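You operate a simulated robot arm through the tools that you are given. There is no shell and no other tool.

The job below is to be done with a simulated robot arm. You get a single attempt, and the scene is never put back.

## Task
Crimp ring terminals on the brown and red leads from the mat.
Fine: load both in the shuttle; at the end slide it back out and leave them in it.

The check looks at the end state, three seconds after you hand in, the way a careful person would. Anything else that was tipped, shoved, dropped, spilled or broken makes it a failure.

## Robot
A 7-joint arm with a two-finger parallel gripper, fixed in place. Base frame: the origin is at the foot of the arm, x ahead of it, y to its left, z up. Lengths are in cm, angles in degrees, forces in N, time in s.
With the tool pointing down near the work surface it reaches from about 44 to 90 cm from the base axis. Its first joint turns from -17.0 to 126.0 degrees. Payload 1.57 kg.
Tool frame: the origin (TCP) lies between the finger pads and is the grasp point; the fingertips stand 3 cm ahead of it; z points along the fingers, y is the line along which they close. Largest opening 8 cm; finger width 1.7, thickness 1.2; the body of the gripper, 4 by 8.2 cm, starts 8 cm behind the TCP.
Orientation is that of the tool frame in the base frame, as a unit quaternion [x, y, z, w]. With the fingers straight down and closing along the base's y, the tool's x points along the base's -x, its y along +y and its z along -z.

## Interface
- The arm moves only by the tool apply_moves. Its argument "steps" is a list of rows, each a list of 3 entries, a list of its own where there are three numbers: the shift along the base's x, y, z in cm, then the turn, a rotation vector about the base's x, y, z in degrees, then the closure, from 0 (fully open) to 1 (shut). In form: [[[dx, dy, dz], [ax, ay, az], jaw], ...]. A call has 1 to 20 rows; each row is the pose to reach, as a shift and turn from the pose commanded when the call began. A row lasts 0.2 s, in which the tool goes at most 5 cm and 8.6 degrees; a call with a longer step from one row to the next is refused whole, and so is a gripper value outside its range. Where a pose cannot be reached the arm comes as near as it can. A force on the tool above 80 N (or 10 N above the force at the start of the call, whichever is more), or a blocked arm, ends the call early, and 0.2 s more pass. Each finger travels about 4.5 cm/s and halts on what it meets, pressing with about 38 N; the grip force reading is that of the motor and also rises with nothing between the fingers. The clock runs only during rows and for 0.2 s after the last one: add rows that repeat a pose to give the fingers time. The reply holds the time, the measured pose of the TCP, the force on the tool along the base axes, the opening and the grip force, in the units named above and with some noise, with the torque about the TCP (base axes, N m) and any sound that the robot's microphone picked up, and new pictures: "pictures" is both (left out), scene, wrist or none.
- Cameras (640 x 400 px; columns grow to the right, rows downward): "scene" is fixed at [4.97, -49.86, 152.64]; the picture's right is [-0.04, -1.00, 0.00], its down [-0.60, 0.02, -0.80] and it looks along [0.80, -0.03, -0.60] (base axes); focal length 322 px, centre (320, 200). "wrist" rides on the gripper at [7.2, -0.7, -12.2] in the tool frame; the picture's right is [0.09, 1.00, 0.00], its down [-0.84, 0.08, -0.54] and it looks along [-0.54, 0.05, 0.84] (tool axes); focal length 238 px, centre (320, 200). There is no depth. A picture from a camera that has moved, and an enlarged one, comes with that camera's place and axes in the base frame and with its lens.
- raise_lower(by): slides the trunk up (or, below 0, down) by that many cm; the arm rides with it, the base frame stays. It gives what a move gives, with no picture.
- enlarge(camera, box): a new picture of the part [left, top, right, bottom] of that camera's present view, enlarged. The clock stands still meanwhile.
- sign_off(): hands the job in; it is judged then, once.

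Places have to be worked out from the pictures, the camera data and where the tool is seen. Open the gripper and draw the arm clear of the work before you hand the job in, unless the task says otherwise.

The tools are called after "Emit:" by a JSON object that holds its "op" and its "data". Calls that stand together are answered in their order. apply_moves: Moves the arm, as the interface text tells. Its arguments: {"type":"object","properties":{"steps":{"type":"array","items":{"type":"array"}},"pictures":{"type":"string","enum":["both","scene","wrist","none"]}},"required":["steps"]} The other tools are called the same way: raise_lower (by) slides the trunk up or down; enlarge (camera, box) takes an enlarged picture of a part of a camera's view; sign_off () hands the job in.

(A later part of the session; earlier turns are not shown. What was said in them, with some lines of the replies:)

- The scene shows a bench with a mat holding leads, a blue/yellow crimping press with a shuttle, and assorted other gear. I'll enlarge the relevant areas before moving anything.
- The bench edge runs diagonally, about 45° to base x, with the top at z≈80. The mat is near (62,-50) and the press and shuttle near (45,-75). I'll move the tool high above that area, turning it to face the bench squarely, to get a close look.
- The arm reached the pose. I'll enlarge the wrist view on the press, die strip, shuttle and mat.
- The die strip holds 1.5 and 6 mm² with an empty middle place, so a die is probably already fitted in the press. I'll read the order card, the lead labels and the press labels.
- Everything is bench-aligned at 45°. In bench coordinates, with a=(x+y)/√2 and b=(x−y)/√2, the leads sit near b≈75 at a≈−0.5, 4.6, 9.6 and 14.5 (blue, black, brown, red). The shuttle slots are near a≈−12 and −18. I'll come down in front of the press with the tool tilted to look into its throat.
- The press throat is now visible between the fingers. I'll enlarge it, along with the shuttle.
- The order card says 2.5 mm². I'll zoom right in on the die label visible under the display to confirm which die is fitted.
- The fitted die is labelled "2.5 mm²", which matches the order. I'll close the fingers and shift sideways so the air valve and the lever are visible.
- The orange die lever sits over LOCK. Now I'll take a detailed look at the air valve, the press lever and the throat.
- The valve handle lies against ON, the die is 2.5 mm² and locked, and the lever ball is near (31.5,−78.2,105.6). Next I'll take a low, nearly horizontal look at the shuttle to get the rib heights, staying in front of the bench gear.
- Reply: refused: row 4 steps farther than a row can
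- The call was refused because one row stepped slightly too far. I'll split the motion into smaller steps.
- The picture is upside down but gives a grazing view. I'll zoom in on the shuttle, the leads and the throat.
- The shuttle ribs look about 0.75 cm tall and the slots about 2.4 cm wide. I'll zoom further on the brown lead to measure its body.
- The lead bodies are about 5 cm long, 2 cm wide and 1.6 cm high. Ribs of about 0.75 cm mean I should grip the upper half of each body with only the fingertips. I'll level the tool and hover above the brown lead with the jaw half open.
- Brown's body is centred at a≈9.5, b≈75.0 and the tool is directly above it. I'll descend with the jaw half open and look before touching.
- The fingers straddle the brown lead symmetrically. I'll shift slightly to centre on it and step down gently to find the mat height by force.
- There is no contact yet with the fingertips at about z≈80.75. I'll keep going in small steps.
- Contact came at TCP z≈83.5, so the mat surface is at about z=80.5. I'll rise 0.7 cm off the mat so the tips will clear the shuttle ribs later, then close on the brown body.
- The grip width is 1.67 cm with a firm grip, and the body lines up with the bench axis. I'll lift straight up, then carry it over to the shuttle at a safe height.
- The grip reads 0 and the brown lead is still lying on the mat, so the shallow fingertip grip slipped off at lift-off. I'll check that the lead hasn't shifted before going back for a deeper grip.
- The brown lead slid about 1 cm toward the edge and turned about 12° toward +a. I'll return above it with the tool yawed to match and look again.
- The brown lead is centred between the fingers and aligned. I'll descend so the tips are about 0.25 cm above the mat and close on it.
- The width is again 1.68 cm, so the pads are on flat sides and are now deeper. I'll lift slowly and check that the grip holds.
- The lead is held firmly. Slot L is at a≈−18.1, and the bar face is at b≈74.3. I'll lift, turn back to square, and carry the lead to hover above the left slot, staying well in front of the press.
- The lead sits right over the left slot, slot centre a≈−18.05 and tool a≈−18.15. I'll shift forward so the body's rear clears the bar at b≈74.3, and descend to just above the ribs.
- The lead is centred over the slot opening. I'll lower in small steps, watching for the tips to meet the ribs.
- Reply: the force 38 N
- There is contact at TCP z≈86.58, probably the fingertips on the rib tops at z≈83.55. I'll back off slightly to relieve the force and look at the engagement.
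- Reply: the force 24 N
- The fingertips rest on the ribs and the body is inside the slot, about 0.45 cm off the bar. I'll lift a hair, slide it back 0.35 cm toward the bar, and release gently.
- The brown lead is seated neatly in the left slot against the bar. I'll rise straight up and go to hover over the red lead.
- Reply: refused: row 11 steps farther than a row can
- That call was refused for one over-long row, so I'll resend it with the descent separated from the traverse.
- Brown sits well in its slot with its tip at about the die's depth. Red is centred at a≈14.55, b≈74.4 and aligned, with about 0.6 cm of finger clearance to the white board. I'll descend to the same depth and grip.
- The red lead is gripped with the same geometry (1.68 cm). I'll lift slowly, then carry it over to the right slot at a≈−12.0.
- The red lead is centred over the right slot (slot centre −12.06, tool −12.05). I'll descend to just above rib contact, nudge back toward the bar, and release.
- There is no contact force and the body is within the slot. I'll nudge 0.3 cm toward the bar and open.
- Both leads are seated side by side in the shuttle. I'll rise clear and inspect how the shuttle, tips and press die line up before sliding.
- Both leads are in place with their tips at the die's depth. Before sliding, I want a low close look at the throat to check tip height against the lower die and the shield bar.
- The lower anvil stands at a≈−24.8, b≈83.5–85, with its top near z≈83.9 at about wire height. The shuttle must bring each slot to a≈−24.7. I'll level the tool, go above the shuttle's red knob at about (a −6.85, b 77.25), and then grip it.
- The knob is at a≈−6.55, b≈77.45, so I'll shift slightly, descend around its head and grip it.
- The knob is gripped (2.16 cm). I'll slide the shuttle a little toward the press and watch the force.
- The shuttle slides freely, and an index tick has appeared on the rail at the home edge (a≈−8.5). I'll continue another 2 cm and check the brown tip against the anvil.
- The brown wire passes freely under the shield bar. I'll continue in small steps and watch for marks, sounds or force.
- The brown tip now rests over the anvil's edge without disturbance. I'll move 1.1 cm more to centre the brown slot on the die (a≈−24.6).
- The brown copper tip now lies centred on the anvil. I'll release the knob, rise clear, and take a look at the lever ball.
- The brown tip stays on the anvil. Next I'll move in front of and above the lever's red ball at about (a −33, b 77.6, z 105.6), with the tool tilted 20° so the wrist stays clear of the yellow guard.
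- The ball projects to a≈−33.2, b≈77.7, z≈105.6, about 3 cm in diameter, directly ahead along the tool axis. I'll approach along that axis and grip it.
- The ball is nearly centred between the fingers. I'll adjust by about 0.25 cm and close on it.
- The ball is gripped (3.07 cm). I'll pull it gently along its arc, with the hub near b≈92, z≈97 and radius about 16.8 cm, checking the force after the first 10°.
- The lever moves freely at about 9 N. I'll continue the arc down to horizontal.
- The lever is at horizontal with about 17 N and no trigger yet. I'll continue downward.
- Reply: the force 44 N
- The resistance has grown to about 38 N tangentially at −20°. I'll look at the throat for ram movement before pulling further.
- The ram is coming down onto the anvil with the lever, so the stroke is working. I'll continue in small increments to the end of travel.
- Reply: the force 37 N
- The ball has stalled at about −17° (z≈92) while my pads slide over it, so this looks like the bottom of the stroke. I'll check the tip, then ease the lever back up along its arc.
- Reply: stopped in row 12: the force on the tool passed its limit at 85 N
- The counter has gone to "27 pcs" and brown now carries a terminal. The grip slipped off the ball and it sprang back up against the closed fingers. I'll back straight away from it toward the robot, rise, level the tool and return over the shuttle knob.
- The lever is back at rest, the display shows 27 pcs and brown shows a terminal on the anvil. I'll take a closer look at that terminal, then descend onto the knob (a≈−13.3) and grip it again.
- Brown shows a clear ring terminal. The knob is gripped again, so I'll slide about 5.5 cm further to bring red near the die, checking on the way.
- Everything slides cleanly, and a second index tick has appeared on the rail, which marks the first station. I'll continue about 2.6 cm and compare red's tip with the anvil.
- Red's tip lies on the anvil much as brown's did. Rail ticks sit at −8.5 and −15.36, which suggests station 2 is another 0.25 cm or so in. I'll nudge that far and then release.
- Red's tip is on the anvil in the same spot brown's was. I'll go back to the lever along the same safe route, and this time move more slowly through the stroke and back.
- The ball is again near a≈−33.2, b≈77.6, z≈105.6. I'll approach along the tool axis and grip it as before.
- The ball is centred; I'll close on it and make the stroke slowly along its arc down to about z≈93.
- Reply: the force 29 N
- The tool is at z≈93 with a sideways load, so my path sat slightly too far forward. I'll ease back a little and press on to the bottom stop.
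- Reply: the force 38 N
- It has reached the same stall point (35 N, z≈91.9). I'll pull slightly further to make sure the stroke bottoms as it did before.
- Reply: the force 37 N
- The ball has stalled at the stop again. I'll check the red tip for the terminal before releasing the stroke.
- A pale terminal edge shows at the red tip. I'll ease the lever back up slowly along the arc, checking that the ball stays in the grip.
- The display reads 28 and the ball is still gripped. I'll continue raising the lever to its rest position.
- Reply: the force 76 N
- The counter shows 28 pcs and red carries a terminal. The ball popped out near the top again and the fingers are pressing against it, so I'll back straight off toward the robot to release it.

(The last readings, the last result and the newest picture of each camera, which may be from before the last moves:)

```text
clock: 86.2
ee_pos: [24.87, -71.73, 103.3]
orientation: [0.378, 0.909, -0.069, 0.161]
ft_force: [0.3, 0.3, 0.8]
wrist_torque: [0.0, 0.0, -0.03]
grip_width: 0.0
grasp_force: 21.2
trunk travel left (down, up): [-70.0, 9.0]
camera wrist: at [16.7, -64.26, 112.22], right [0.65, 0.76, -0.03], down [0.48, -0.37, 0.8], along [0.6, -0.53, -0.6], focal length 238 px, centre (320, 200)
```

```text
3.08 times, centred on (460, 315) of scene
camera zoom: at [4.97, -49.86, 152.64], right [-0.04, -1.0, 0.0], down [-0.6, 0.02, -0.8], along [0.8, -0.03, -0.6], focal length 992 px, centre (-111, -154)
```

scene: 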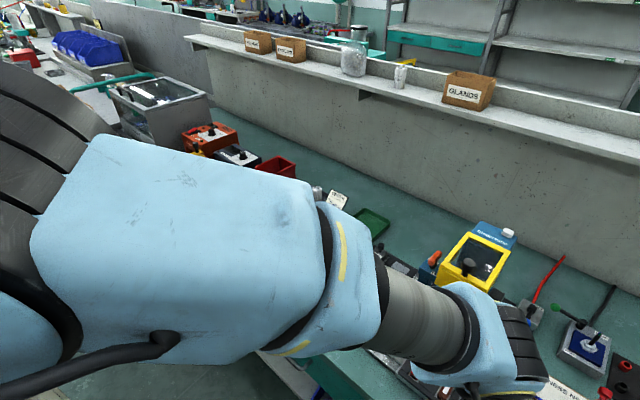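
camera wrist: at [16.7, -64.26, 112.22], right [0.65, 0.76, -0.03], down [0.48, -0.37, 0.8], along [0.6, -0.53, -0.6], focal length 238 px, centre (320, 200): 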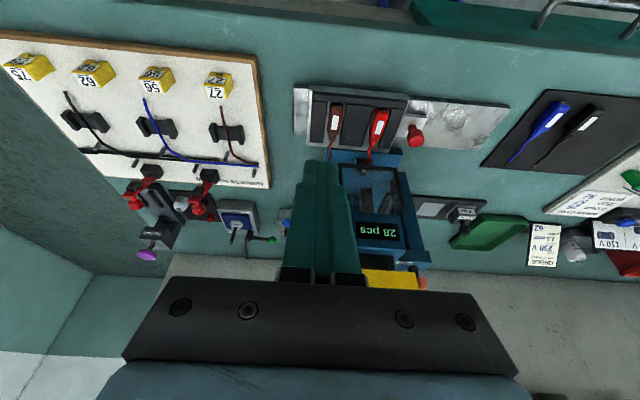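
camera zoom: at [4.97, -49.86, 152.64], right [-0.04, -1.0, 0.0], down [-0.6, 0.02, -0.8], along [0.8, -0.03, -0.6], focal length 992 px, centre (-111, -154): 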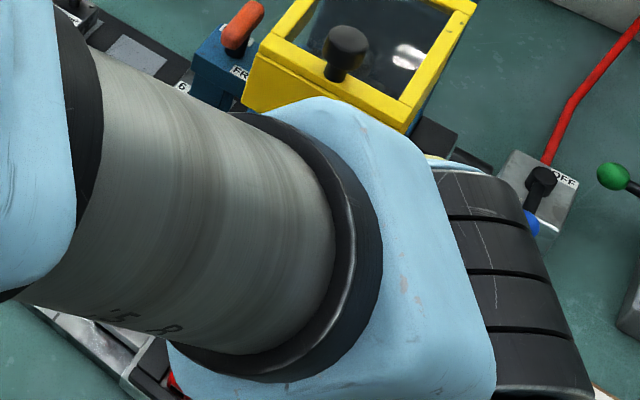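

I'm clear of the ball. I'll rise, level the tool, and go back over the shuttle knob at a≈−19.3.

Emit:
{"op": "apply_moves", "data": {"steps": [[[0, 0, 4], [0, 0, 0], 1], [[0, 0, 8], [0, 0, 0], 0.8], [[3.1, 1.8, 8], [3.5, 3.5, 0], 0.5], [[6.2, 3.6, 8], [7.1, 7.1, 0], 0.5], [[9.3, 5.4, 8], [10.6, 10.6, 0], 0.5], [[12.39, 7.17, 8], [14.2, 14.2, 0], 0.5], [[14.3, 5.3, 6], [14.2, 14.2, 0], 0.5], [[16.25, 3.32, 3], [14.2, 14.2, 0], 0.5], [[16.25, 3.32, -1], [14.2, 14.2, 0], 0.5], [[16.25, 3.32, -4.3], [14.2, 14.2, 0], 0.5]], "pictures": "both"}}

Emit:
{"op": "enlarge", "data": {"camera": "scene", "box": [380, 210, 560, 380]}}

Emit:
{"op": "enlarge", "data": {"camera": "wrist", "box": [180, 60, 420, 220]}}

Emit:
{"op": "enlarge", "data": {"camera": "scene", "box": [425, 310, 485, 360]}}

```text
clock: 88.4
ee_pos: [41.27, -68.48, 98.81]
orientation: [0.384, 0.923, -0.002, 0.0]
ft_force: [-0.1, 1.1, 0.3]
wrist_torque: [-0.03, -0.03, 0.0]
grip_width: 3.98
grasp_force: 0.1
trunk travel left (down, up): [-70.0, 9.0]
camera wrist: at [35.65, -63.61, 111.1], right [0.64, 0.77, 0.0], down [0.64, -0.54, 0.55], along [0.42, -0.35, -0.84], focal length 238 px, centre (320, 200)
```

scene: 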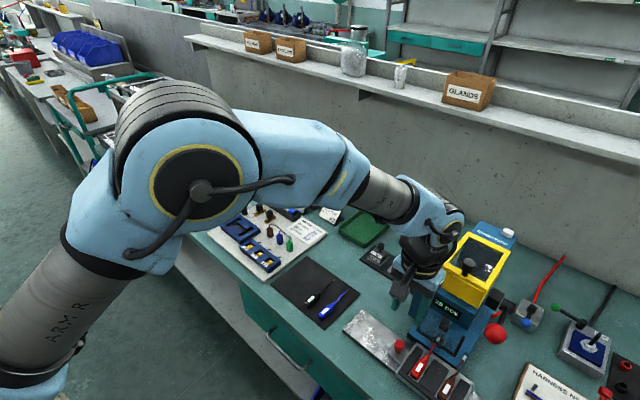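
wrist: 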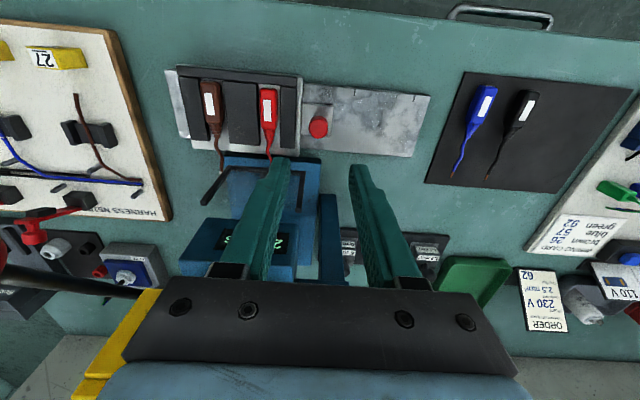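

```text
2.35 times, centred on (470, 295) of scene
camera zoom: at [4.97, -49.86, 152.64], right [-0.04, -1.0, 0.0], down [-0.6, 0.02, -0.8], along [0.8, -0.03, -0.6], focal length 759 px, centre (-33, -24)
```

zoom: 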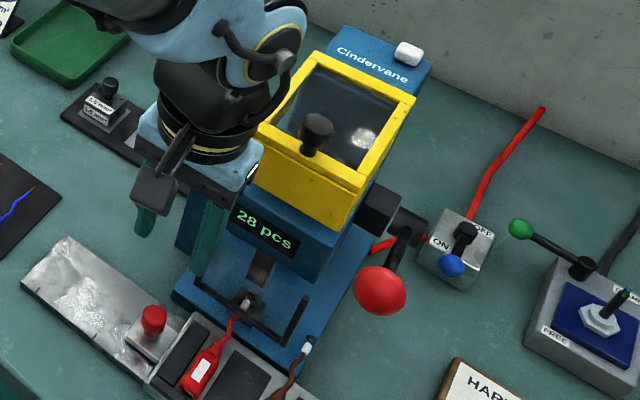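

```text
2.50 times, centred on (300, 140) of wrist
camera zoom: at [35.65, -63.61, 111.1], right [0.64, 0.77, 0.0], down [0.64, -0.54, 0.55], along [0.42, -0.35, -0.84], focal length 596 px, centre (370, 350)
```

zoom: 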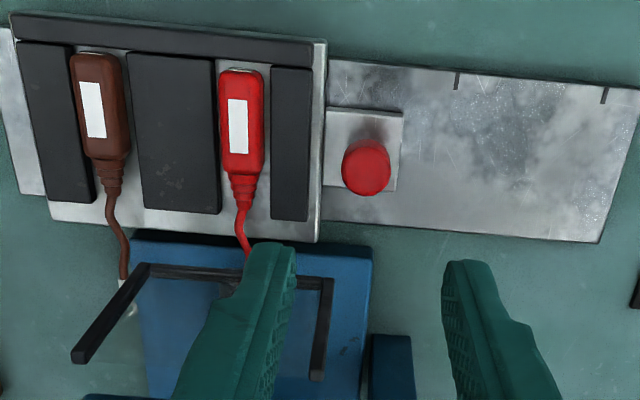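

```text
8.00 times, centred on (455, 335) of scene
camera zoom: at [4.97, -49.86, 152.64], right [-0.04, -1.0, 0.0], down [-0.6, 0.02, -0.8], along [0.8, -0.03, -0.6], focal length 2580 px, centre (-760, -880)
```

zoom: 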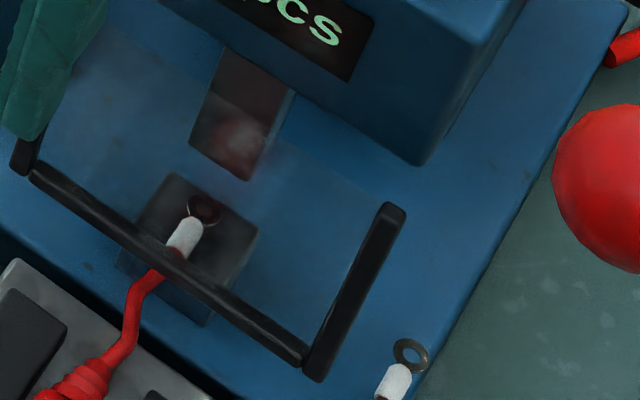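

Both leads now carry ring terminals and the counter reads 28. The knob is directly below at a≈−19.24, so I'll descend and grip it.

Emit:
{"op": "apply_moves", "data": {"steps": [[[0, 0, -4], [0, 0, 0], 0.5], [[0, 0, -8], [0, 0, 0], 0.5], [[0, 0, -11], [0, 0, 0], 0.5], [[0, 0, -11.85], [0, 0, 0], 0.5], [[0, 0, -11.85], [0, 0, 0], 0.6], [[0, 0, -11.85], [0, 0, 0], 0.75], [[0, 0, -11.85], [0, 0, 0], 0.9], [[0, 0, -11.85], [0, 0, 0], 1], [[0, 0, -11.85], [0, 0, 0], 1]], "pictures": "wrist"}}

```text
clock: 90.4
ee_pos: [41.23, -68.63, 86.83]
orientation: [0.384, 0.923, -0.003, 0.001]
ft_force: [-2.0, -2.8, -2.3]
wrist_torque: [-0.16, -0.46, -0.07]
grip_width: 2.11
grasp_force: 34.7
trunk travel left (down, up): [-70.0, 9.0]
camera wrist: at [35.67, -63.67, 99.12], right [0.64, 0.77, 0.0], down [0.64, -0.54, 0.54], along [0.42, -0.35, -0.84], focal length 238 px, centre (320, 200)
```

wrist: 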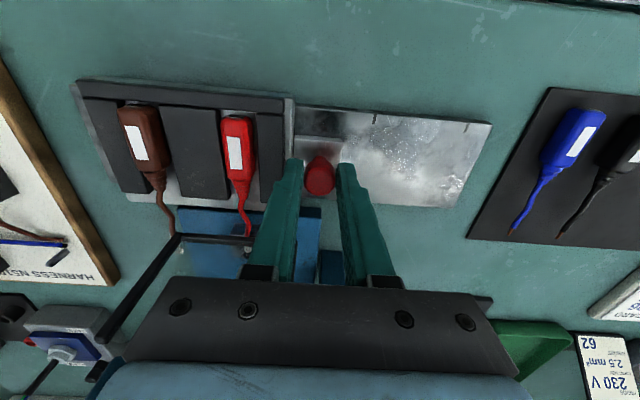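

The knob is gripped. I'll slide the shuttle back out in gentle steps, checking midway.

Emit:
{"op": "apply_moves", "data": {"steps": [[[0.5, 0.5, 0], [0, 0, 0], 1], [[1.0, 1.0, 0], [0, 0, 0], 1], [[1.5, 1.5, 0], [0, 0, 0], 1], [[2.0, 2.0, 0], [0, 0, 0], 1], [[2.5, 2.5, 0], [0, 0, 0], 1], [[3.0, 3.0, 0], [0, 0, 0], 1], [[3.5, 3.5, 0], [0, 0, 0], 1], [[4.0, 4.0, 0], [0, 0, 0], 1]], "pictures": "both"}}

Emit:
{"op": "enlarge", "data": {"camera": "scene", "box": [360, 280, 480, 380]}}

Emit:
{"op": "enlarge", "data": {"camera": "wrist", "box": [60, 60, 360, 260]}}

```text
clock: 92.2
ee_pos: [45.43, -64.4, 86.87]
orientation: [0.385, 0.923, -0.002, 0.001]
ft_force: [9.3, -5.6, -16.7]
wrist_torque: [-0.08, -0.69, 0.04]
grip_width: 2.14
grasp_force: 34.5
trunk travel left (down, up): [-70.0, 9.0]
camera wrist: at [39.69, -59.65, 99.13], right [0.64, 0.77, 0.0], down [0.64, -0.54, 0.54], along [0.42, -0.35, -0.84], focal length 238 px, centre (320, 200)
```

scene: 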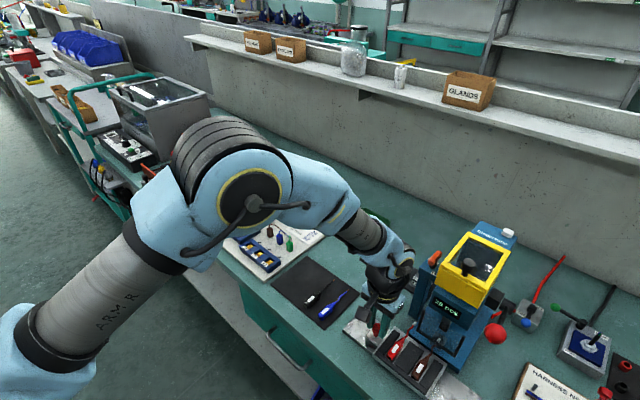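
wrist: 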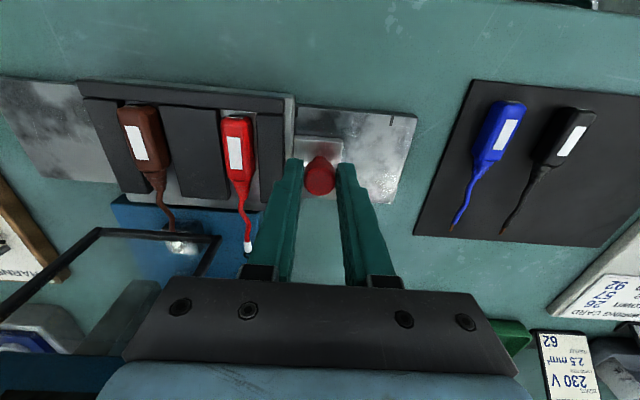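

```text
4.00 times, centred on (420, 330) of scene
camera zoom: at [4.97, -49.86, 152.64], right [-0.04, -1.0, 0.0], down [-0.6, 0.02, -0.8], along [0.8, -0.03, -0.6], focal length 1290 px, centre (-80, -320)
```

zoom: 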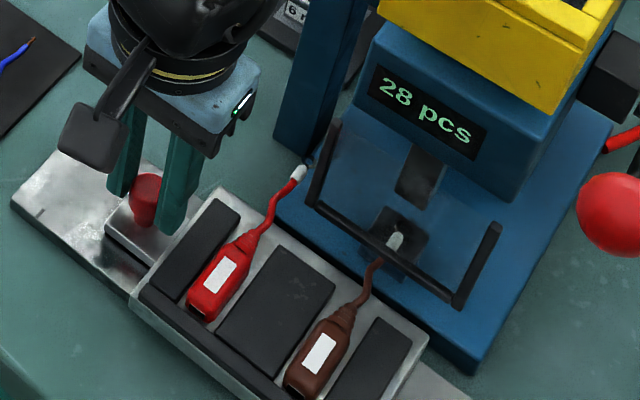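

```text
2.00 times, centred on (210, 160) of wrist
camera zoom: at [39.69, -59.65, 99.13], right [0.64, 0.77, 0.0], down [0.64, -0.54, 0.54], along [0.42, -0.35, -0.84], focal length 477 px, centre (540, 280)
```

zoom: 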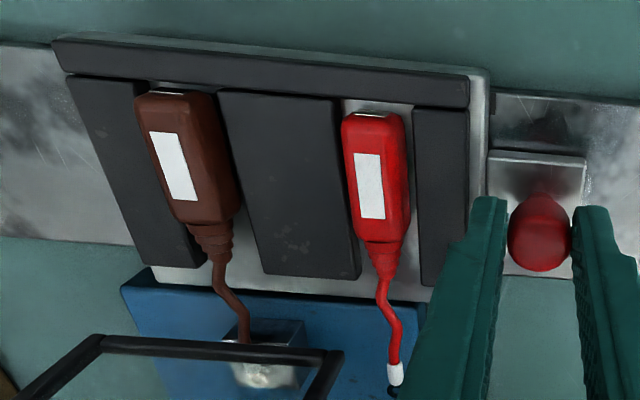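

Halfway out, red's ring is passing in front of the lock pillar. I'll zoom in to verify clearance before continuing.

Emit:
{"op": "enlarge", "data": {"camera": "scene", "box": [395, 295, 435, 325]}}

Emit:
{"op": "enlarge", "data": {"camera": "wrist", "box": [210, 200, 290, 270]}}

```text
13.33 times, centred on (415, 310) of scene
camera zoom: at [4.97, -49.86, 152.64], right [-0.04, -1.0, 0.0], down [-0.6, 0.02, -0.8], along [0.8, -0.03, -0.6], focal length 4300 px, centre (-947, -1267)
```

zoom: 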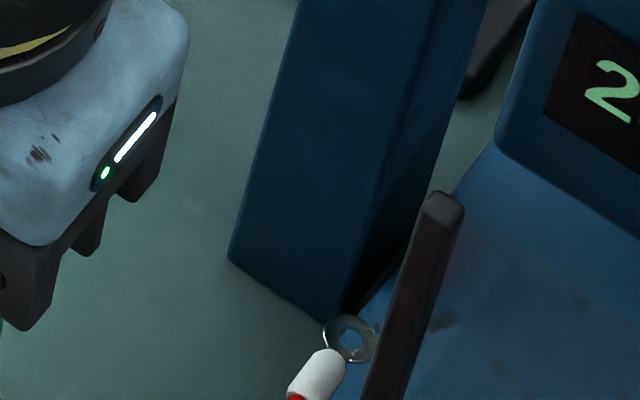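

```text
5.71 times, centred on (250, 235) of wrist
camera zoom: at [39.69, -59.65, 99.13], right [0.64, 0.77, 0.0], down [0.64, -0.54, 0.54], along [0.42, -0.35, -0.84], focal length 1362 px, centre (720, 0)
```

zoom: 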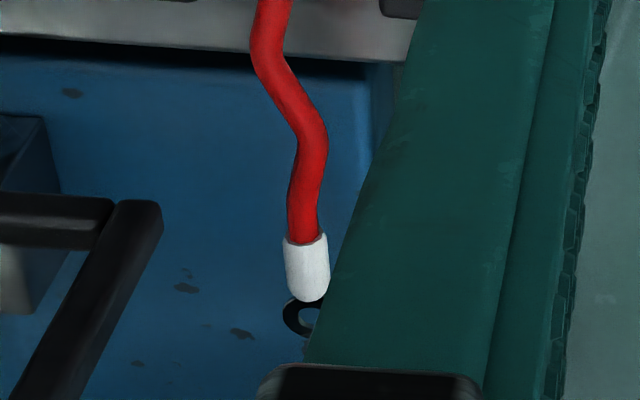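

The ring clears the pillar by roughly 2.5 cm. I'll continue sliding out most of the way to home.

Emit:
{"op": "apply_moves", "data": {"steps": [[[0.5, 0.5, -0.1], [0, 0, 0], 1], [[1.0, 1.0, -0.15], [0, 0, 0], 1], [[1.5, 1.5, -0.15], [0, 0, 0], 1], [[2.0, 2.0, -0.15], [0, 0, 0], 1], [[2.5, 2.5, -0.15], [0, 0, 0], 1], [[3.0, 3.0, -0.15], [0, 0, 0], 1], [[3.5, 3.5, -0.15], [0, 0, 0], 1], [[4.0, 4.0, -0.15], [0, 0, 0], 1], [[4.5, 4.5, -0.15], [0, 0, 0], 1]], "pictures": "both"}}

Emit:
{"op": "enlarge", "data": {"camera": "scene", "box": [340, 280, 460, 380]}}

Emit:
{"op": "enlarge", "data": {"camera": "wrist", "box": [60, 60, 400, 260]}}

```text
clock: 94.2
ee_pos: [49.72, -60.06, 86.91]
orientation: [0.385, 0.923, -0.003, 0.001]
ft_force: [6.9, -5.4, 8.1]
wrist_torque: [-0.21, -0.64, 0.0]
grip_width: 2.15
grasp_force: 34.6
trunk travel left (down, up): [-70.0, 9.0]
camera wrist: at [44.17, -55.13, 99.12], right [0.64, 0.77, 0.0], down [0.64, -0.54, 0.55], along [0.42, -0.35, -0.84], focal length 238 px, centre (320, 200)
```

scene: 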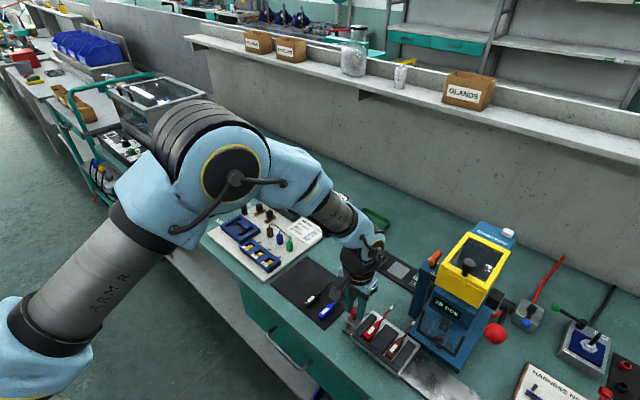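
wrist: 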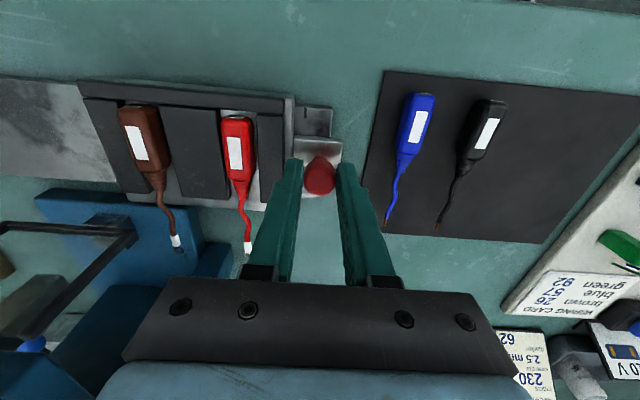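

```text
4.00 times, centred on (400, 330) of scene
camera zoom: at [4.97, -49.86, 152.64], right [-0.04, -1.0, 0.0], down [-0.6, 0.02, -0.8], along [0.8, -0.03, -0.6], focal length 1290 px, centre (0, -320)
```

zoom: 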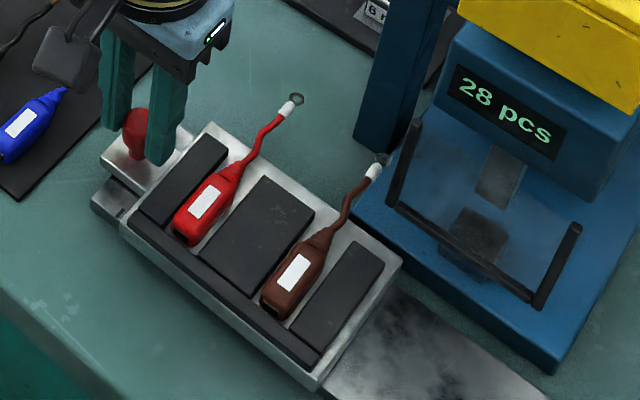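

```text
1.88 times, centred on (230, 160) of wrist
camera zoom: at [44.17, -55.13, 99.12], right [0.64, 0.77, 0.0], down [0.64, -0.54, 0.55], along [0.42, -0.35, -0.84], focal length 449 px, centre (489, 275)
```

zoom: 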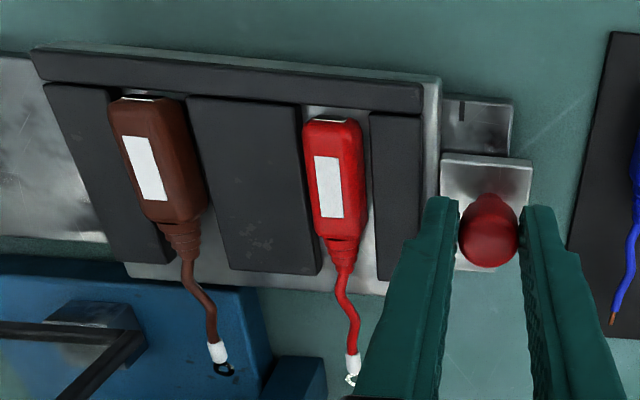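

Both rings are visible and the home tick is about 0.7 cm beyond the shuttle edge. I'll slide the remainder.

Emit:
{"op": "apply_moves", "data": {"steps": [[[0.2, 0.2, 0], [0, 0, 0], 1], [[0.4, 0.4, 0], [0, 0, 0], 1], [[0.58, 0.58, 0], [0, 0, 0], 1], [[0.58, 0.58, 0], [0, 0, 0], 1]], "pictures": "wrist"}}

Emit:
{"op": "enlarge", "data": {"camera": "wrist", "box": [200, 60, 400, 200]}}

```text
clock: 95.2
ee_pos: [50.34, -59.35, 86.88]
orientation: [0.385, 0.923, -0.002, 0.002]
ft_force: [6.2, -6.5, 9.9]
wrist_torque: [0.13, -0.31, 0.06]
grip_width: 2.14
grasp_force: 34.7
trunk travel left (down, up): [-70.0, 9.0]
camera wrist: at [44.69, -54.61, 99.12], right [0.64, 0.77, 0.0], down [0.64, -0.54, 0.55], along [0.42, -0.35, -0.84], focal length 238 px, centre (320, 200)
```

wrist: 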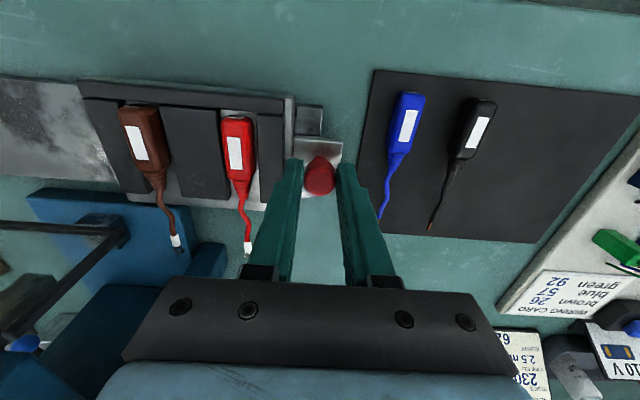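

```text
2.86 times, centred on (300, 130) of wrist
camera zoom: at [44.69, -54.61, 99.12], right [0.64, 0.77, 0.0], down [0.64, -0.54, 0.55], along [0.42, -0.35, -0.84], focal length 681 px, centre (377, 400)
```

zoom: 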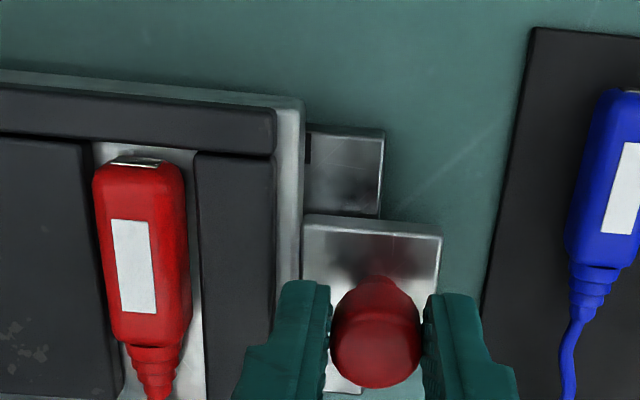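

The home tick is at the shuttle's edge just as at the start, so the shuttle is fully out. I'll release the knob and rise straight up.

Emit:
{"op": "apply_moves", "data": {"steps": [[[0, 0, 0.1], [0, 0, 0], 0.7], [[0, 0, 0.1], [0, 0, 0], 0.5], [[0, 0, 0.1], [0, 0, 0], 0.5], [[0, 0, 3], [0, 0, 0], 0.5], [[0, 0, 7.5], [0, 0, 0], 0.5], [[0, 0, 12], [0, 0, 0], 0.5], [[0, 0, 16.5], [0, 0, 0], 0.5], [[-2, 2, 20], [0, 0, 0], 0.5], [[-4, 4, 22], [0, 0, 0], 0.5]], "pictures": "both"}}

Emit:
{"op": "enlarge", "data": {"camera": "wrist", "box": [180, 60, 420, 200]}}

Emit:
{"op": "enlarge", "data": {"camera": "scene", "box": [340, 270, 480, 380]}}

```text
clock: 97.2
ee_pos: [46.43, -55.44, 108.73]
orientation: [0.385, 0.923, -0.002, 0.001]
ft_force: [0.2, 0.0, -0.7]
wrist_torque: [0.01, 0.01, 0.02]
grip_width: 3.98
grasp_force: 0.1
trunk travel left (down, up): [-70.0, 9.0]
camera wrist: at [40.73, -50.55, 121.05], right [0.64, 0.77, 0.0], down [0.64, -0.54, 0.54], along [0.41, -0.35, -0.84], focal length 238 px, centre (320, 200)
```

scene: 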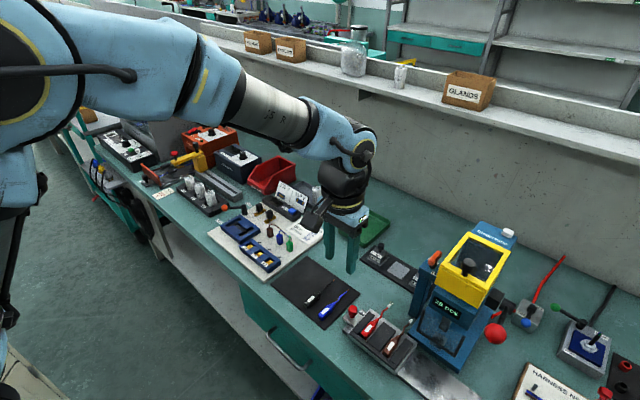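
wrist: 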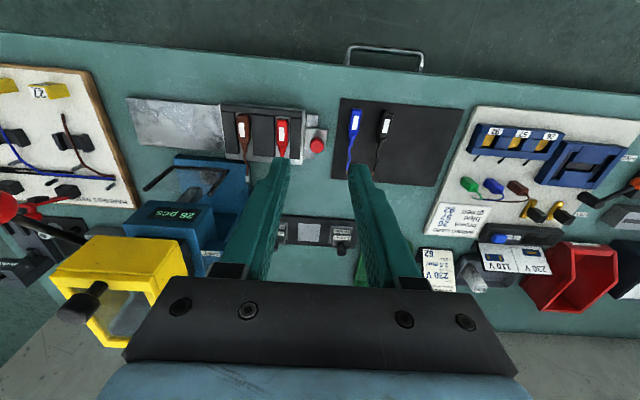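

```text
2.67 times, centred on (300, 130) of wrist
camera zoom: at [40.73, -50.55, 121.05], right [0.64, 0.77, 0.0], down [0.64, -0.54, 0.54], along [0.41, -0.35, -0.84], focal length 636 px, centre (373, 387)
```

zoom: 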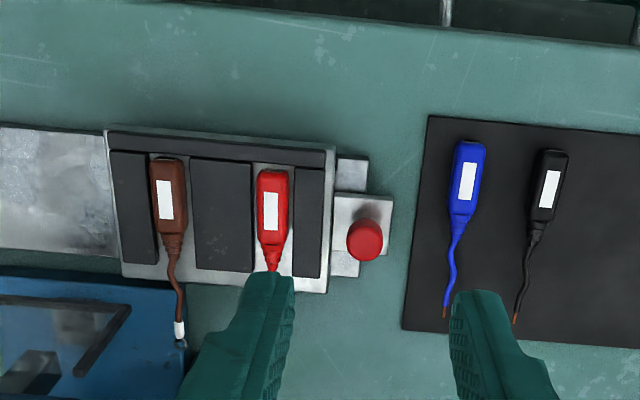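

```text
3.64 times, centred on (410, 325) of scene
camera zoom: at [4.97, -49.86, 152.64], right [-0.04, -1.0, 0.0], down [-0.6, 0.02, -0.8], along [0.8, -0.03, -0.6], focal length 1173 px, centre (-7, -254)
```

zoom: 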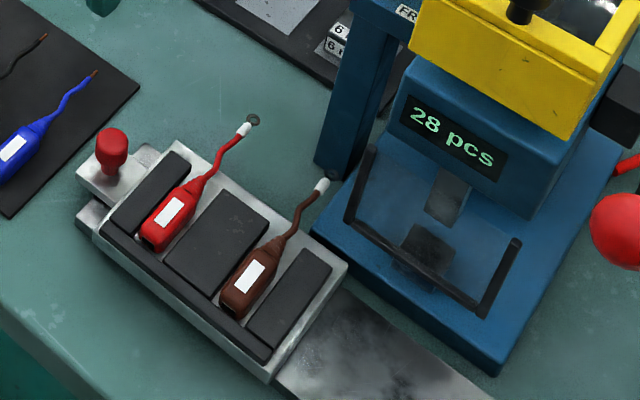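

Both leads lie in the shuttle with ring terminals, the shuttle is home, the lever is at rest and nothing else has moved. I'll draw the arm up and clear and take a final look at the whole scene.

Emit:
{"op": "apply_moves", "data": {"steps": [[[0, 0, 4.5], [0, 0, 0], 0.3], [[0, 0, 9], [0, 0, 0], 0], [[0, 0, 13], [0, 0, 0], 0], [[1, 3.5, 15.5], [0, 0, 0], 0], [[2.5, 7.5, 15.5], [0, 0, 0], 0], [[4, 11.5, 15.5], [0, 0, 0], 0], [[5.5, 15.5, 15.5], [0, 0, 0], 0], [[7, 19.5, 15.5], [0, 0, 0], 0], [[8.5, 23.5, 15.5], [0, 0, 0], 0], [[10, 27.5, 15.5], [0, 0, 0], 0], [[12, 31.5, 15.5], [0, 0, 0], 0], [[14, 35.5, 15.5], [0, 0, 0], 0], [[14, 35.5, 15.5], [0, 0, 0], 0]], "pictures": "both"}}

Emit:
{"op": "enlarge", "data": {"camera": "scene", "box": [330, 210, 530, 390]}}

Emit:
{"op": "enlarge", "data": {"camera": "scene", "box": [200, 170, 400, 340]}}

Emit:
{"op": "enlarge", "data": {"camera": "scene", "box": [380, 290, 440, 340]}}

```text
clock: 100.0
ee_pos: [60.42, -19.83, 124.28]
orientation: [0.384, 0.923, -0.002, 0.001]
ft_force: [-0.2, -0.1, -0.2]
wrist_torque: [0.0, 0.01, 0.02]
grip_width: 7.99
grasp_force: 0.1
trunk travel left (down, up): [-70.0, 9.0]
camera wrist: at [54.73, -14.94, 136.51], right [0.64, 0.77, 0.0], down [0.64, -0.54, 0.54], along [0.42, -0.35, -0.84], focal length 238 px, centre (320, 200)
```

scene: 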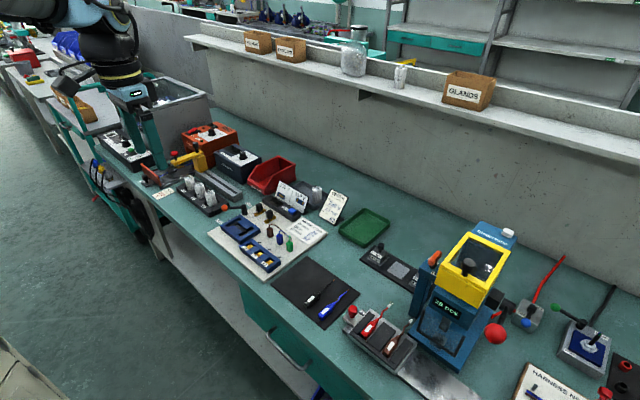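
wrist: 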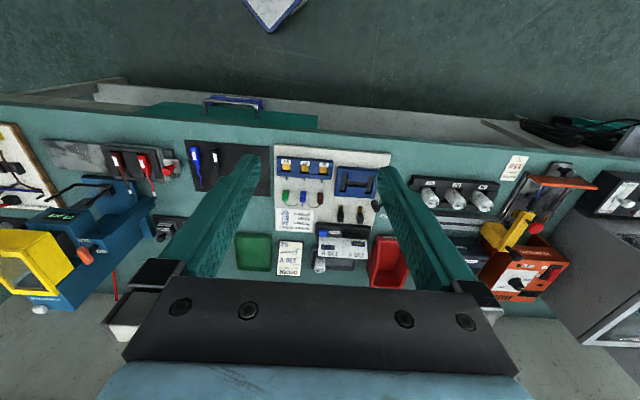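

```text
2.22 times, centred on (430, 300) of scene
camera zoom: at [4.97, -49.86, 152.64], right [-0.04, -1.0, 0.0], down [-0.6, 0.02, -0.8], along [0.8, -0.03, -0.6], focal length 717 px, centre (76, -22)
```

zoom: 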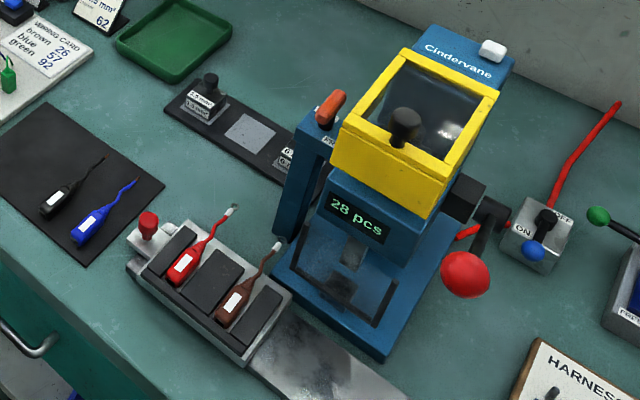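

```text
2.35 times, centred on (300, 255) of scene
camera zoom: at [4.97, -49.86, 152.64], right [-0.04, -1.0, 0.0], down [-0.6, 0.02, -0.8], along [0.8, -0.03, -0.6], focal length 759 px, centre (367, 71)
```

zoom: 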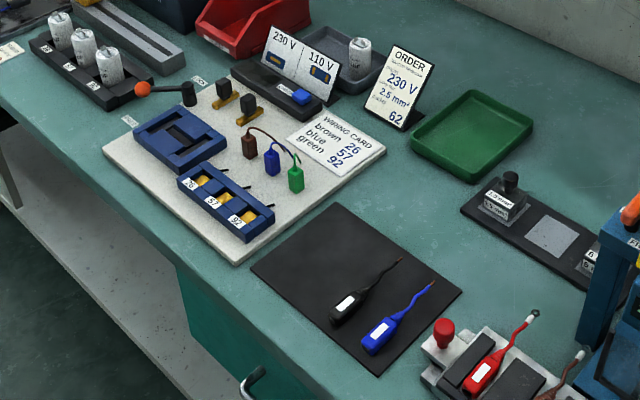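

```text
8.00 times, centred on (410, 315) of scene
camera zoom: at [4.97, -49.86, 152.64], right [-0.04, -1.0, 0.0], down [-0.6, 0.02, -0.8], along [0.8, -0.03, -0.6], focal length 2580 px, centre (-400, -720)
```

zoom: 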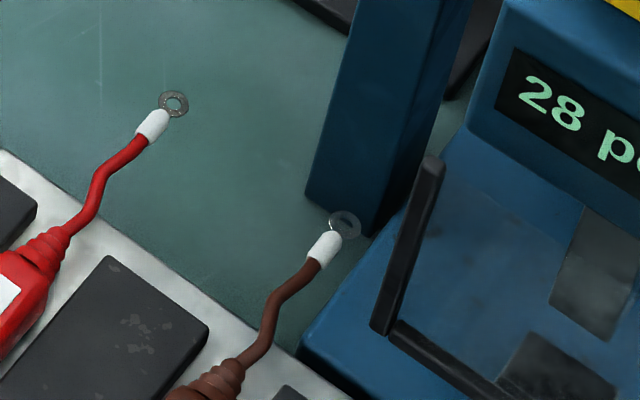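

The final view confirms the result. Red and brown both carry ring terminals in the shuttle, the shuttle is back at its home tick, and the lever is at rest. Everything else looks as it did at the start, and the arm is clear with the gripper open. Handing in.

Emit:
{"op": "sign_off", "data": {}}

```text
The job is handed in.
```

The brown and red leads now have ring terminals crimped on. Both are lying in the shuttle, which I slid back out to its home mark. The press was already fitted with the 2.5 mm² die the order card asks for. Its counter went from 26 to 28 pcs, one for each crimp.

- **Brown lead:** it slipped from my first grip and shifted about 1 cm on the mat. I picked it up again with a deeper grip, and it seated and crimped normally.
- **Press lever:** the lever ball popped out of the gripper near the top of both return strokes and sprang up against the fingers. The first time, the contact briefly passed the 80 N limit and stopped the arm. The lever is back at rest and looks undamaged.

In the final view nothing else on the bench looked tipped or moved, and the black and blue leads are still in place on the mat. The gripper is open and the arm is clear of the work.
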